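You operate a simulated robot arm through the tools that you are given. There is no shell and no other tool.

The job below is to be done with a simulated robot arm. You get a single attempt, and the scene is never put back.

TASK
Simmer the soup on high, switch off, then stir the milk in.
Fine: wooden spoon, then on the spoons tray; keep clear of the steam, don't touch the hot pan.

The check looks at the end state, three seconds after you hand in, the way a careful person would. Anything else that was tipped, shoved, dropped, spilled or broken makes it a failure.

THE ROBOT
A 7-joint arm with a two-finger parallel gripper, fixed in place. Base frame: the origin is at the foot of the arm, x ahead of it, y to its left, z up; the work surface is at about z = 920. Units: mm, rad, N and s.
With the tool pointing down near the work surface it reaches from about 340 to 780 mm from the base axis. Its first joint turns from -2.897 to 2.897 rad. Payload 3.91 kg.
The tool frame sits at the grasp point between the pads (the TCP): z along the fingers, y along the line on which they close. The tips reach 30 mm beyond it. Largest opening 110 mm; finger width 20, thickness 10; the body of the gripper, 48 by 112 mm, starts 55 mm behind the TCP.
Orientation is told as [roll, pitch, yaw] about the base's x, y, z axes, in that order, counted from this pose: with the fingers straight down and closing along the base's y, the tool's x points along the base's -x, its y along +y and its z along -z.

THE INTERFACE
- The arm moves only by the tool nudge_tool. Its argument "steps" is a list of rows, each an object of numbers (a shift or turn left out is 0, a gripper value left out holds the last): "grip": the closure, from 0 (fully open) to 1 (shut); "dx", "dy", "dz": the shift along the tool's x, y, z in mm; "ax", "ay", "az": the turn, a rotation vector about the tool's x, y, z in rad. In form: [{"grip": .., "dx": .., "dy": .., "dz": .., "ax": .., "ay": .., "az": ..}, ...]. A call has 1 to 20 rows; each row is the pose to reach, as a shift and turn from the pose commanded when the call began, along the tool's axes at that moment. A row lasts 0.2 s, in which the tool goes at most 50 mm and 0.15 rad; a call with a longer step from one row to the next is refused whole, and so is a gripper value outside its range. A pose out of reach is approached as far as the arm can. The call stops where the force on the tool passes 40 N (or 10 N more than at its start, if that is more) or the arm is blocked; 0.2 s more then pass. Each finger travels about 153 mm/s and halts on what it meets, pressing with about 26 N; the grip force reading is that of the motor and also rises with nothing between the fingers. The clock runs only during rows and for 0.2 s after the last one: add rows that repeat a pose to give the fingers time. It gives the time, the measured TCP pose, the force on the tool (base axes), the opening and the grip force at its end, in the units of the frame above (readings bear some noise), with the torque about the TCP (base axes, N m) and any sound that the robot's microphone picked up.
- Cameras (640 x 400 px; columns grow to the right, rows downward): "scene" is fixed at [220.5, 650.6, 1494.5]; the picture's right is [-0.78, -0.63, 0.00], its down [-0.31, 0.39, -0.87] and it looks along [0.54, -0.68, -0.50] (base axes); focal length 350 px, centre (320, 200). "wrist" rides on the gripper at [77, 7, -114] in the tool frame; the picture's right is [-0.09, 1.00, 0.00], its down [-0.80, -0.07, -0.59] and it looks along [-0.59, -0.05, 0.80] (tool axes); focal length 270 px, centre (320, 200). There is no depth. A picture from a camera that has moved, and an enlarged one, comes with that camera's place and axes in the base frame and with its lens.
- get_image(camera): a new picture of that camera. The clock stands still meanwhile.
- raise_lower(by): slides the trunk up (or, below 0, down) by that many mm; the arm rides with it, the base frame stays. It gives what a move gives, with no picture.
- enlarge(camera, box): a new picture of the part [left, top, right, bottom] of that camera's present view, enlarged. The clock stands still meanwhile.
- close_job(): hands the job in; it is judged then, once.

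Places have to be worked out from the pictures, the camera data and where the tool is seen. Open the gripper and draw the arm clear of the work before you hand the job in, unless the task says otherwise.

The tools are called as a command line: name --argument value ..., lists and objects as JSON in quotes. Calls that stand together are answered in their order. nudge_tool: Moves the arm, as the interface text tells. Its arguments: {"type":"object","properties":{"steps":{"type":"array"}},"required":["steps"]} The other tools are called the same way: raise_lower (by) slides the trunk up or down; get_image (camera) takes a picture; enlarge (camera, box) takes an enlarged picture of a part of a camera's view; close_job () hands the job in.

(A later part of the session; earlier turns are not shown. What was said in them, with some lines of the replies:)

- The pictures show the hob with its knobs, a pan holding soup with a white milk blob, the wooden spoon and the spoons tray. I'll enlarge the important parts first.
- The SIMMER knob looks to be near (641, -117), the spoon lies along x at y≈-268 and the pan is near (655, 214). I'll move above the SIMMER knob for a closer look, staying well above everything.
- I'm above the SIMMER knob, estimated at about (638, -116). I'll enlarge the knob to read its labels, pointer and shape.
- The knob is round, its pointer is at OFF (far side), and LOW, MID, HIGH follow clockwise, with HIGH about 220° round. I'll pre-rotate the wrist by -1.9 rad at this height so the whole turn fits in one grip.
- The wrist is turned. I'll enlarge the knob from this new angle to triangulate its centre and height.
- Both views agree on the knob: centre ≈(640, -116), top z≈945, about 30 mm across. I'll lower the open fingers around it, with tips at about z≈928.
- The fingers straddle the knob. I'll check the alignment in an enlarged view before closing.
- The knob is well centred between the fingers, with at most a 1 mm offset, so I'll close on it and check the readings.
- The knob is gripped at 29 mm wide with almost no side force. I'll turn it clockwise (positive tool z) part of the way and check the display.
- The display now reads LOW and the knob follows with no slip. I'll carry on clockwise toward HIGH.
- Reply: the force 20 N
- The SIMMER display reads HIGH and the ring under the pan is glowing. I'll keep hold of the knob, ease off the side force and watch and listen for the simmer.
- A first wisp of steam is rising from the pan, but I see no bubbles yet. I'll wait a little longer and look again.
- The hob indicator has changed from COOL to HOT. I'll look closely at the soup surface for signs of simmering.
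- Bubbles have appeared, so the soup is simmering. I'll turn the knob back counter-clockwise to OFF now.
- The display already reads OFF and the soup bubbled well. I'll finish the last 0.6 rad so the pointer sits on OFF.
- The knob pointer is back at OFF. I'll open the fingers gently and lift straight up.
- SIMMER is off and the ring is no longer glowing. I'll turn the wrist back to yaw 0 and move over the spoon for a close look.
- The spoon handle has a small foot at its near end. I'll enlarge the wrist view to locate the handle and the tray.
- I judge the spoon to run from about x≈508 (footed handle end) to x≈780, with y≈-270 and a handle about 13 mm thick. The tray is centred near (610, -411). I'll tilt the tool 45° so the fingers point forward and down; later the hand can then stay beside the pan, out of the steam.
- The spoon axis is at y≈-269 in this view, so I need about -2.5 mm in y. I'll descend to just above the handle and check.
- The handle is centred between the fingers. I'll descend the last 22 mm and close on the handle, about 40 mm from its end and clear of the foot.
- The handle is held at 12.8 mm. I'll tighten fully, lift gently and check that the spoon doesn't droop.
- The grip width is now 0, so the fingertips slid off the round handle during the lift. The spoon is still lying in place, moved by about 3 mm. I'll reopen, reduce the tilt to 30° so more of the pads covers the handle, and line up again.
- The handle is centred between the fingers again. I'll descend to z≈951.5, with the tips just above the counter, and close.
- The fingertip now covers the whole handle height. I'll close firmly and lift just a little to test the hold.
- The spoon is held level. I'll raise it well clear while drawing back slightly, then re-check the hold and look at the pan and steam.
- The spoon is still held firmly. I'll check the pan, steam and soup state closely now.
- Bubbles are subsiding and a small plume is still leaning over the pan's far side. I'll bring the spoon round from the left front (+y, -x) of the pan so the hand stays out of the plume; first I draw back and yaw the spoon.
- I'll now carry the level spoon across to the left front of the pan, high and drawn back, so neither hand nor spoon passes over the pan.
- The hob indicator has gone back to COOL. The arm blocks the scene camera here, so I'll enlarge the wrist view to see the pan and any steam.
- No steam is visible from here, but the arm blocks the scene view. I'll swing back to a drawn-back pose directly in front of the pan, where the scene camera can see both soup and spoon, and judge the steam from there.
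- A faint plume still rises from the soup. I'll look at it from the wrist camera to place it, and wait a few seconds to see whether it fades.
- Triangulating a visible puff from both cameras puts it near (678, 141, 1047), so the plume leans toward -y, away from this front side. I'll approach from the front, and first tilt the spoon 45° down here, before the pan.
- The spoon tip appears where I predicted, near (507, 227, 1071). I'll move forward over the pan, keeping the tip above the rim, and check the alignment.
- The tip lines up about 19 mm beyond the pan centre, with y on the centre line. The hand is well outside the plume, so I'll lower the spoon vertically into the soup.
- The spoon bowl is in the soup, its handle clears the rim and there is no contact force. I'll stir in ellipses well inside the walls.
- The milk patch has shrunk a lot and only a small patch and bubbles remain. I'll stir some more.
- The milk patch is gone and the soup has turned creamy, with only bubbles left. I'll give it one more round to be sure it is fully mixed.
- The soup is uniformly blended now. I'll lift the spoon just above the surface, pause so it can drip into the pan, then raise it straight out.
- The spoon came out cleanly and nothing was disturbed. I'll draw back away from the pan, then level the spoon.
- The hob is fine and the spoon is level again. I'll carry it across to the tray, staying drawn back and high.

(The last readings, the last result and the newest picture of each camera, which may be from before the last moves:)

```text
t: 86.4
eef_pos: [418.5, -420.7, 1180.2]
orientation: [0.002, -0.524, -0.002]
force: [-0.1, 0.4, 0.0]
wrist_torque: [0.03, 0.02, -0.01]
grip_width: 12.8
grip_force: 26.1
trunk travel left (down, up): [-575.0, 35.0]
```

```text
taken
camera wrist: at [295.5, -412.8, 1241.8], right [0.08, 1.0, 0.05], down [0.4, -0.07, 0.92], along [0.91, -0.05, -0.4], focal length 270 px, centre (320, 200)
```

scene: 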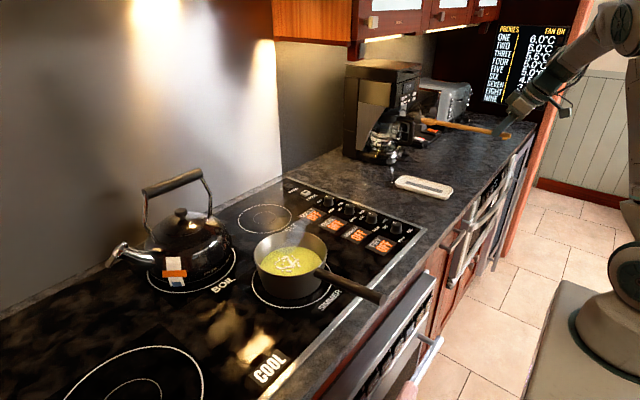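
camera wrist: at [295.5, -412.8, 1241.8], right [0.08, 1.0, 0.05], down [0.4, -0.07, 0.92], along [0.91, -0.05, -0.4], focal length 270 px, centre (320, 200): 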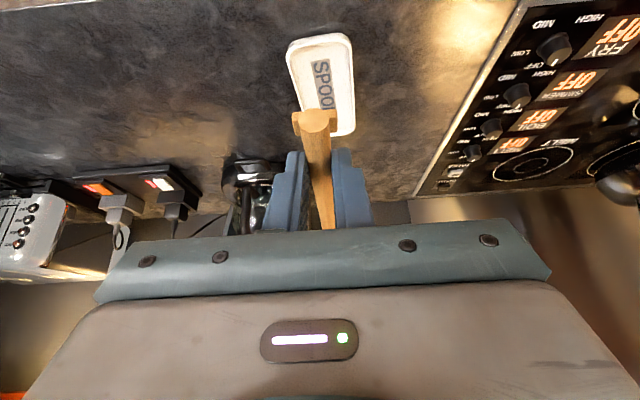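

The spoon is near the tray. I'll enlarge the tray from both cameras to fix its centre line and rim.

enlarge --camera "wrist" --box '[250, 20, 390, 145]'

enlarge --camera "scene" --box '[370, 160, 480, 220]'

enlarge --camera "scene" --box '[390, 80, 550, 180]'

```text
3.20 times, centred on (320, 82) of wrist
camera zoom: at [295.5, -412.8, 1241.8], right [0.08, 1.0, 0.05], down [0.4, -0.07, 0.92], along [0.91, -0.05, -0.4], focal length 865 px, centre (320, 576)
```

zoom: 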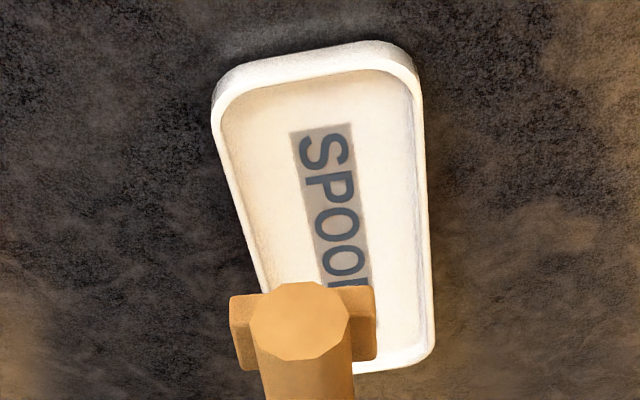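

```text
5.82 times, centred on (425, 190) of scene
camera zoom: at [220.5, 650.6, 1494.5], right [-0.78, -0.63, 0.0], down [-0.31, 0.39, -0.87], along [0.54, -0.68, -0.5], focal length 2035 px, centre (-291, 258)
```

zoom: 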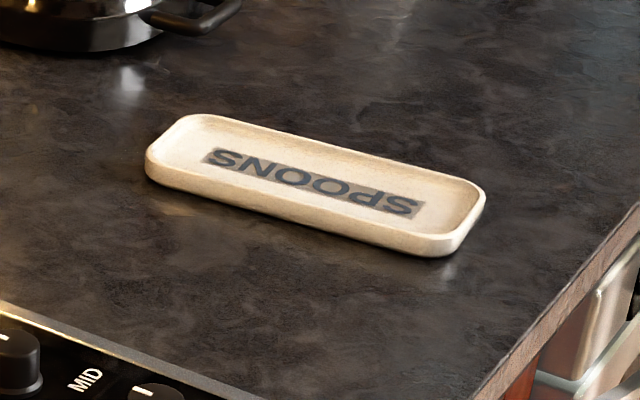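

```text
4.00 times, centred on (470, 130) of scene
camera zoom: at [220.5, 650.6, 1494.5], right [-0.78, -0.63, 0.0], down [-0.31, 0.39, -0.87], along [0.54, -0.68, -0.5], focal length 1399 px, centre (-280, 480)
```

zoom: 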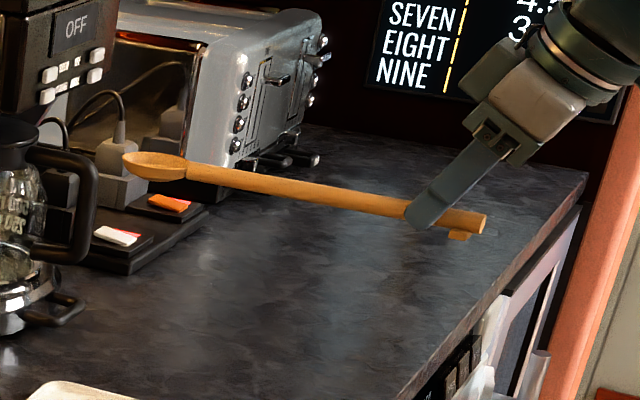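

The tray centre line runs from about (517, -420) to (700, -404), yawed about 0.085 rad. I'll align the spoon with it, dip the bowl by 3° and lower to about 30 mm above the tray.

nudge_tool --steps '[{"grip": 1.0, "dx": 9, "dy": -0.7, "dz": 23, "ax": -0.006, "ay": 0.008, "az": -0.0105}, {"dx": 18, "dy": -1.4, "dz": 46, "ax": -0.012, "ay": 0.016, "az": -0.021}, {"dx": 27, "dy": -2.1, "dz": 69, "ax": -0.018, "ay": 0.024, "az": -0.0315}, {"dx": 36, "dy": -2.8, "dz": 92, "ax": -0.024, "ay": 0.032, "az": -0.042}, {"dx": 45, "dy": -3.5, "dz": 115, "ax": -0.03, "ay": 0.04, "az": -0.0525}, {"dx": 54, "dy": -4.2, "dz": 139, "ax": -0.0365, "ay": 0.048, "az": -0.063}, {"dx": 62.1, "dy": -5, "dz": 160.5, "ax": -0.0425, "ay": 0.055, "az": -0.0736}, {"dx": 62.1, "dy": -5, "dz": 160.5, "ax": -0.0425, "ay": 0.055, "az": -0.0736}]'

enlarge --camera "scene" --box '[360, 125, 520, 225]'

get_image --camera "wrist"

```text
t: 88.2
eef_pos: [446.2, -425.5, 1013.3]
orientation: [0.003, -0.468, 0.084]
force: [0.2, -0.3, -0.5]
wrist_torque: [-0.02, 0.04, 0.0]
grip_width: 13.0
grip_force: 25.6
trunk travel left (down, up): [-575.0, 35.0]
```

```text
4.00 times, centred on (440, 175) of scene
camera zoom: at [220.5, 650.6, 1494.5], right [-0.78, -0.63, 0.0], down [-0.31, 0.39, -0.87], along [0.54, -0.68, -0.5], focal length 1399 px, centre (-160, 300)
```

zoom: 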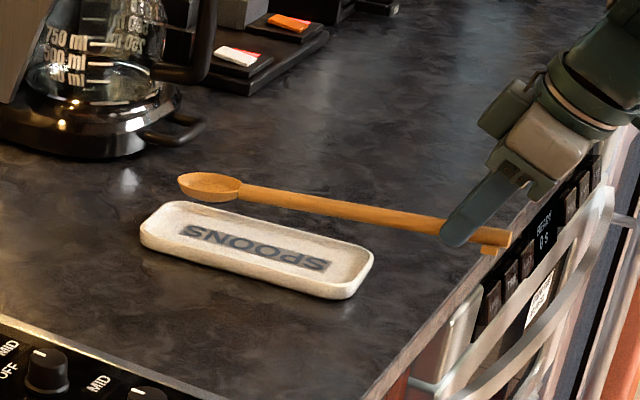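

```text
taken
camera wrist: at [326.6, -427.5, 1080.9], right [-0.01, 1.0, 0.04], down [0.45, -0.03, 0.89], along [0.89, 0.02, -0.45], focal length 270 px, centre (320, 200)
```

wrist: 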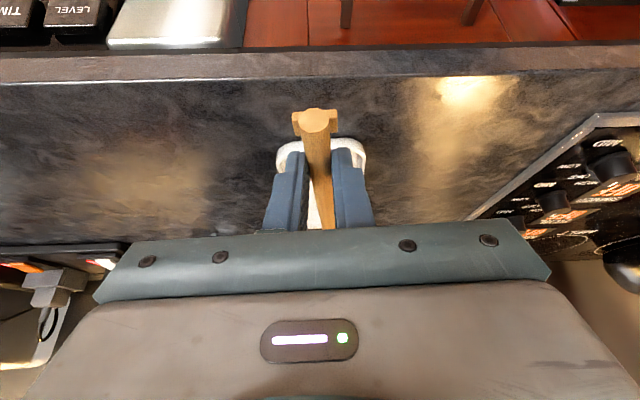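

The spoon is aligned over the tray and its tip projects inside the far end. I'll lower most of the way and look again.

nudge_tool --steps '[{"grip": 1.0, "dx": 4.5, "dz": 8.9}, {"dx": 9, "dz": 17.8}, {"dx": 12, "dz": 23.8}, {"dx": 13.5, "dz": 26.8}, {"dx": 13.5, "dz": 26.8}]'

enlarge --camera "scene" --box '[370, 145, 490, 220]'

enlarge --camera "wrist" --box '[240, 70, 400, 240]'

```text
t: 89.4
eef_pos: [447.0, -423.9, 983.8]
orientation: [0.003, -0.468, 0.081]
force: [-0.6, 0.9, -1.3]
wrist_torque: [0.03, 0.04, -0.01]
grip_width: 13.1
grip_force: 26.1
trunk travel left (down, up): [-575.0, 35.0]
```

```text
5.33 times, centred on (430, 182) of scene
camera zoom: at [220.5, 650.6, 1494.5], right [-0.78, -0.63, 0.0], down [-0.31, 0.39, -0.87], along [0.54, -0.68, -0.5], focal length 1866 px, centre (-267, 293)
```

zoom: 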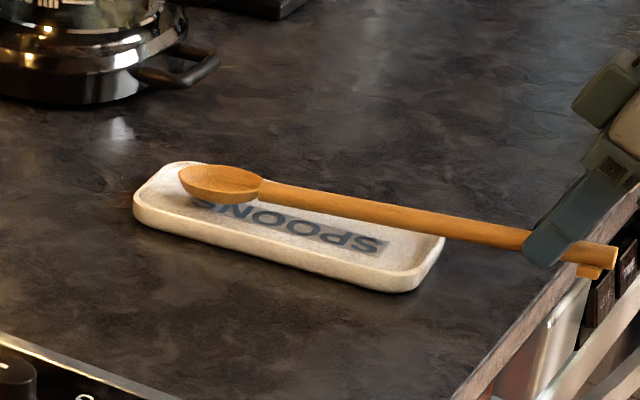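

```text
2.35 times, centred on (320, 155) of wrist
camera zoom: at [326.1, -426.6, 1051.1], right [-0.01, 1.0, 0.04], down [0.45, -0.04, 0.89], along [0.89, 0.02, -0.45], focal length 636 px, centre (320, 306)
```

zoom: 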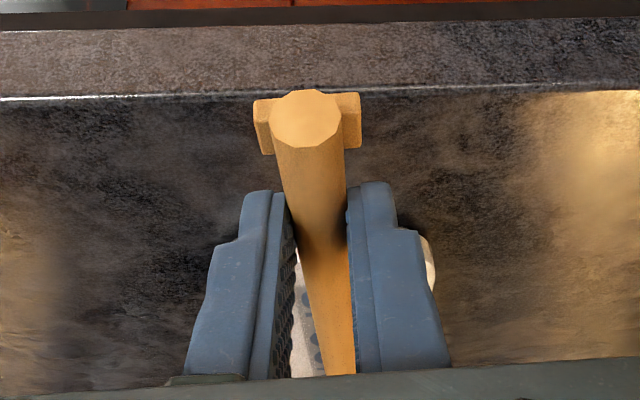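

The tip is inside the tray's far end; the spoon looks a few millimetres to the -y side, so I'll shift +3 mm and lower another 9 mm.

nudge_tool --steps '[{"grip": 1.0, "dx": 1.5, "dy": 1.5, "dz": 2.7}, {"dx": 2.7, "dy": 3, "dz": 5.4}, {"dx": 4.1, "dy": 3, "dz": 8}, {"dx": 4.1, "dy": 3, "dz": 8}]'

enlarge --camera "scene" --box '[380, 150, 480, 212]'

```text
t: 90.4
eef_pos: [444.4, -420.8, 975.0]
orientation: [0.003, -0.468, 0.084]
force: [0.1, 0.6, 3.3]
wrist_torque: [0.04, -0.84, 0.01]
grip_width: 13.0
grip_force: 26.3
trunk travel left (down, up): [-575.0, 35.0]
```

```text
6.40 times, centred on (430, 181) of scene
camera zoom: at [220.5, 650.6, 1494.5], right [-0.78, -0.63, 0.0], down [-0.31, 0.39, -0.87], along [0.54, -0.68, -0.5], focal length 2239 px, centre (-384, 322)
```

zoom: 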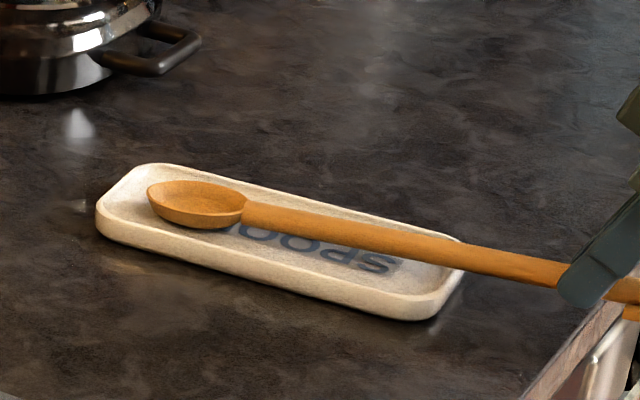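

I feel light contact (3 N, with a pitch torque), so the bowl rests on the tray floor. I'll ease the handle down toward the near rim with a small levelling turn before releasing.

nudge_tool --steps '[{"grip": 1.0, "dx": 0.6, "dz": 1.2, "ay": -0.006}, {"dx": 1.2, "dz": 2.4, "ay": -0.012}, {"dx": 1.8, "dz": 3.6, "ay": -0.018}, {"dx": 1.8, "dz": 3.6, "ay": -0.018}]'

enlarge --camera "scene" --box '[380, 150, 480, 212]'

```text
t: 91.4
eef_pos: [445.6, -421.6, 970.0]
orientation: [0.004, -0.486, 0.083]
force: [-0.7, -0.5, 2.4]
wrist_torque: [0.03, -0.46, -0.01]
grip_width: 13.2
grip_force: 25.9
trunk travel left (down, up): [-575.0, 35.0]
```

```text
6.40 times, centred on (430, 181) of scene
camera zoom: at [220.5, 650.6, 1494.5], right [-0.78, -0.63, 0.0], down [-0.31, 0.39, -0.87], along [0.54, -0.68, -0.5], focal length 2239 px, centre (-384, 322)
```

zoom: 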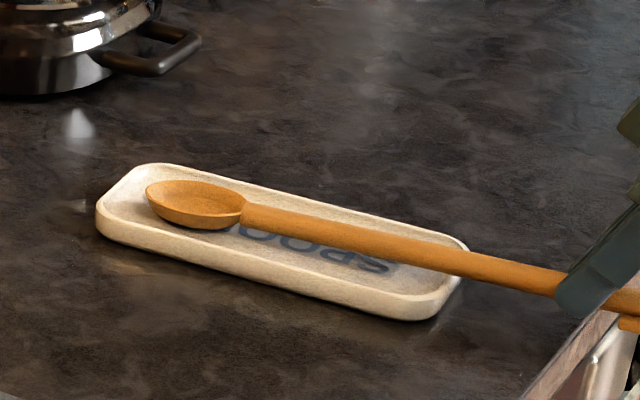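

The handle is almost on the near rim. One more small levelling step, then I'll read the force.

nudge_tool --steps '[{"grip": 1.0, "dx": 0.6, "dz": 1.2, "ay": -0.006}, {"dx": 1.2, "dz": 2.4, "ay": -0.012}, {"dx": 1.5, "dz": 3.0, "ay": -0.016}, {"dx": 1.5, "dz": 3.0, "ay": -0.016}]'

enlarge --camera "scene" --box '[380, 150, 480, 212]'

```text
t: 92.4
eef_pos: [447.1, -419.7, 966.8]
orientation: [0.005, -0.503, 0.083]
force: [0.4, -0.6, -0.2]
wrist_torque: [0.03, 0.03, 0.03]
grip_width: 12.7
grip_force: 26.2
trunk travel left (down, up): [-575.0, 35.0]
```

```text
6.40 times, centred on (430, 181) of scene
camera zoom: at [220.5, 650.6, 1494.5], right [-0.78, -0.63, 0.0], down [-0.31, 0.39, -0.87], along [0.54, -0.68, -0.5], focal length 2239 px, centre (-384, 322)
```

zoom: 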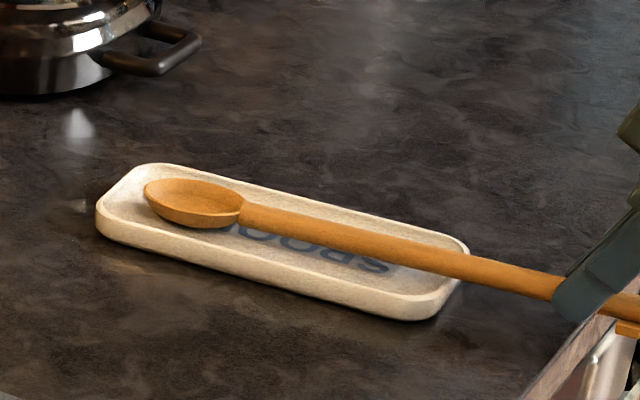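

The load is nearly zero and both ends are within a millimetre or two of resting. I'll lower 2 mm more and open the fingers gently.

nudge_tool --steps '[{"grip": 1.0, "dx": 0.5, "dz": 0.9}, {"dx": 1.0, "dz": 1.8}, {"dx": 1.0, "dz": 1.8}, {"grip": 0.86, "dx": 1.0, "dz": 1.8}, {"grip": 0.82, "dx": 1.0, "dz": 1.8}, {"grip": 0.75, "dx": 1.0, "dz": 1.8}, {"grip": 0.6, "dx": 1.0, "dz": 1.8}, {"grip": 0.6, "dx": 1.0, "dz": 1.8}]'

enlarge --camera "scene" --box '[380, 145, 500, 220]'

get_image --camera "wrist"

```text
t: 94.2
eef_pos: [446.4, -421.7, 963.3]
orientation: [0.002, -0.502, 0.085]
force: [0.5, -0.6, -1.1]
wrist_torque: [0.01, 0.01, 0.03]
grip_width: 44.1
grip_force: 0.1
trunk travel left (down, up): [-575.0, 35.0]
```

```text
5.33 times, centred on (440, 182) of scene
camera zoom: at [220.5, 650.6, 1494.5], right [-0.78, -0.63, 0.0], down [-0.31, 0.39, -0.87], along [0.54, -0.68, -0.5], focal length 1866 px, centre (-320, 293)
```

zoom: 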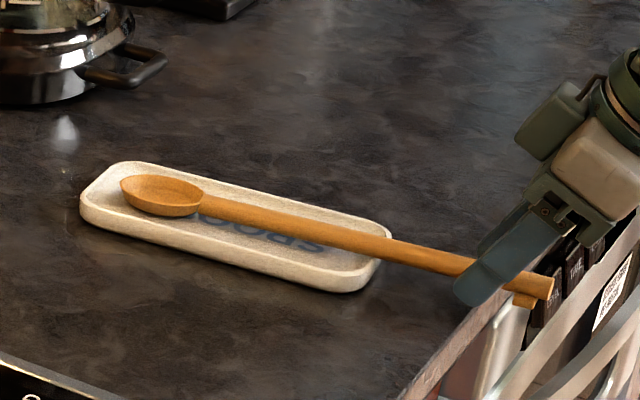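

```text
taken
camera wrist: at [323.7, -423.8, 1028.4], right [-0.01, 1.0, 0.04], down [0.42, -0.04, 0.91], along [0.91, 0.03, -0.42], focal length 270 px, centre (320, 200)
```

wrist: 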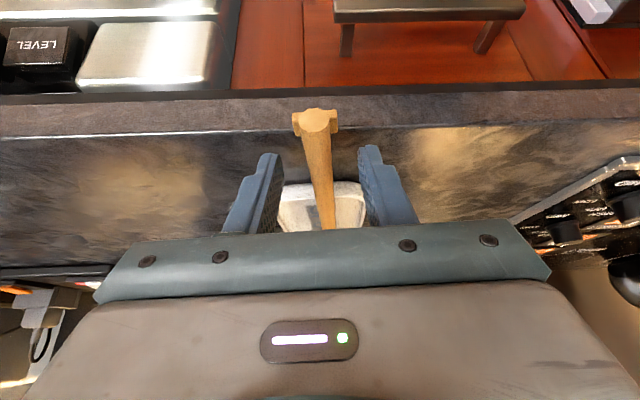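

The spoon is released and rests in the tray, bowl on the floor and handle over the near rim. I'll withdraw along the finger axis and look.

nudge_tool --steps '[{"grip": 0.6, "dz": -8}, {"dz": -20}, {"dz": -40}, {"dz": -65}, {"dz": -95}, {"dz": -125}, {"dz": -155}, {"dz": -185}, {"grip": 0.3, "dz": -200}, {"dz": -200}]'

get_image --camera "scene"

get_image --camera "wrist"

enlarge --camera "scene" --box '[380, 145, 500, 220]'

```text
t: 96.4
eef_pos: [349.9, -428.8, 1139.6]
orientation: [0.003, -0.503, 0.083]
force: [-0.7, -0.6, -0.9]
wrist_torque: [0.02, 0.01, -0.05]
grip_width: 77.0
grip_force: 0.0
trunk travel left (down, up): [-575.0, 35.0]
```

```text
taken
```

scene: 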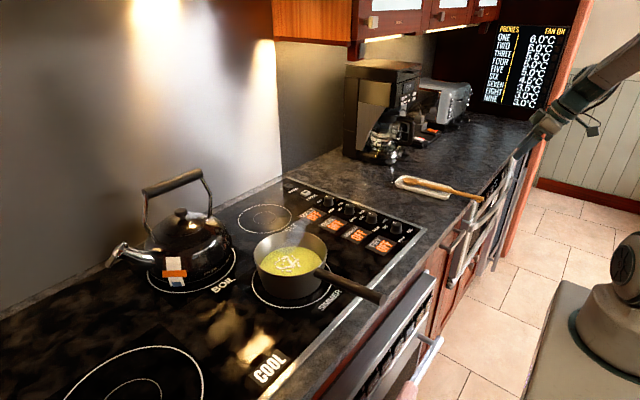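

```text
taken
camera wrist: at [227.3, -431.3, 1202.9], right [-0.01, 1.0, 0.04], down [0.42, -0.04, 0.91], along [0.91, 0.03, -0.42], focal length 270 px, centre (320, 200)
```

wrist: 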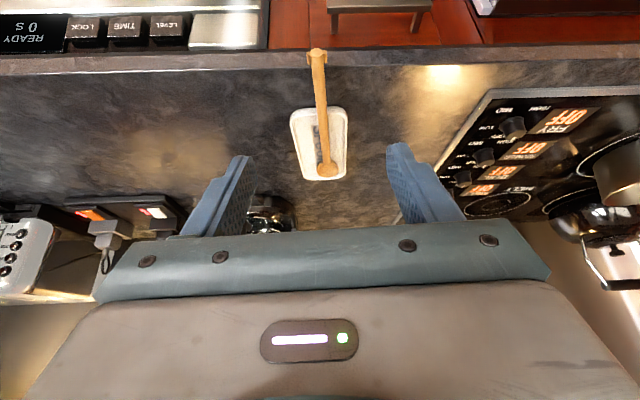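

```text
5.33 times, centred on (440, 182) of scene
camera zoom: at [220.5, 650.6, 1494.5], right [-0.78, -0.63, 0.0], down [-0.31, 0.39, -0.87], along [0.54, -0.68, -0.5], focal length 1866 px, centre (-320, 293)
```

zoom: 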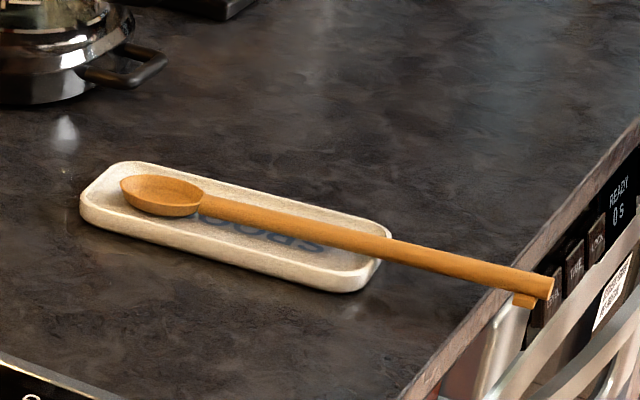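

The spoon lies securely in the tray. I'll bring the arm up clear of the work and then check the hob, pan and counter.

nudge_tool --steps '[{"grip": 0.3, "dx": -12, "dz": -22, "ay": 0.08}, {"dx": -24, "dz": -44, "ay": 0.16}, {"dx": -36, "dz": -66, "ay": 0.24}, {"dx": -48, "dz": -88, "ay": 0.32}, {"dx": -60, "dz": -110, "ay": 0.4}, {"grip": 0, "dx": -72, "dz": -131, "ay": 0.5}, {"dx": -72, "dz": -131, "ay": 0.5}, {"dx": -72, "dz": -131, "ay": 0.5}]'

enlarge --camera "scene" --box '[200, 160, 440, 310]'

get_image --camera "wrist"

get_image --camera "scene"

```text
t: 98.2
eef_pos: [349.1, -430.1, 1288.5]
orientation: [0.003, -0.002, 0.084]
force: [1.0, -0.4, 0.3]
wrist_torque: [-0.02, 0.01, -0.04]
grip_width: 109.8
grip_force: 0.1
trunk travel left (down, up): [-575.0, 35.0]
```

```text
2.67 times, centred on (320, 235) of scene
camera zoom: at [220.5, 650.6, 1494.5], right [-0.78, -0.63, 0.0], down [-0.31, 0.39, -0.87], along [0.54, -0.68, -0.5], focal length 933 px, centre (320, 107)
```

zoom: 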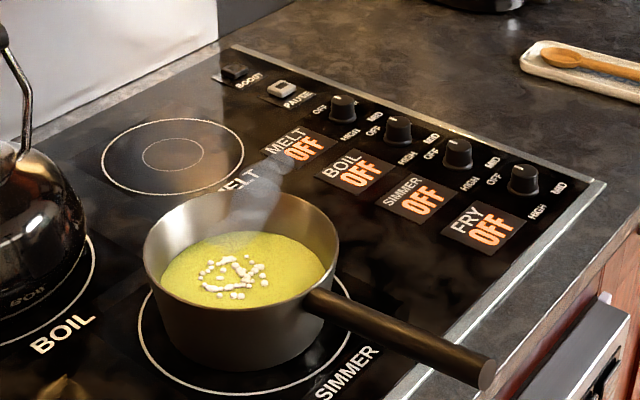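

```text
taken
camera wrist: at [273.4, -428.6, 1403.7], right [0.0, 1.0, 0.0], down [0.8, 0.0, 0.6], along [0.6, 0.0, -0.8], focal length 270 px, centre (320, 200)
```

wrist: 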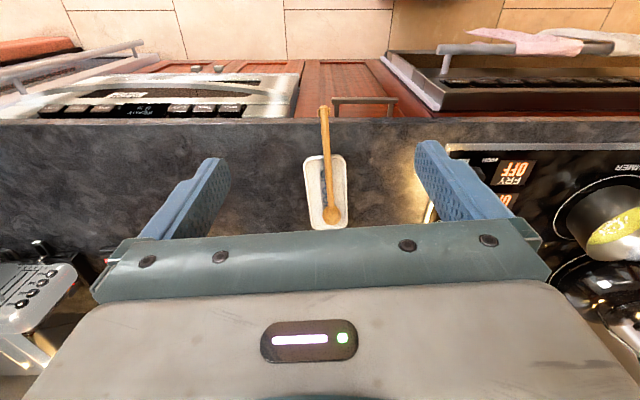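

```text
taken
```

scene: 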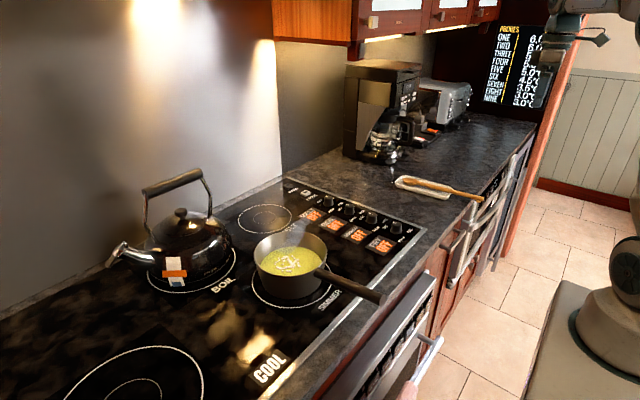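

All the displays read OFF and the soup is evenly mixed, with the pan unmoved and nothing spilled. The spoon rests on the spoons tray, the gripper is open and the arm is clear, so I'm handing the job in.

close_job

```text
The job is handed in.
```

I've handed in the job: the soup was simmered on high, switched off, and the milk stirred in with the wooden spoon.

- **Simmer:** I turned the SIMMER knob to HIGH until the soup bubbled, then turned it back to OFF. All four knobs read OFF at hand-in.
- **Milk:** After three rounds of stirring the milk patch was gone and the soup was an even, creamy colour. A few bubbles were still on the surface.
- **Steam and pan:** A thin plume of steam kept rising from the pan. I stirred from the front side it leaned away from, so the hand stayed clear. The readings showed no contact with the pan.
- **Spoon:** My first grip slid off the handle while lifting, which shifted the spoon about 3 mm on the counter. The second grip held. The spoon now rests with its bowl in the tray, and its handle sticks out about 50 mm past the counter edge because the spoon is longer than the tray.

In the final pictures nothing else had been moved or spilled. The gripper is open and the arm is clear of the work.
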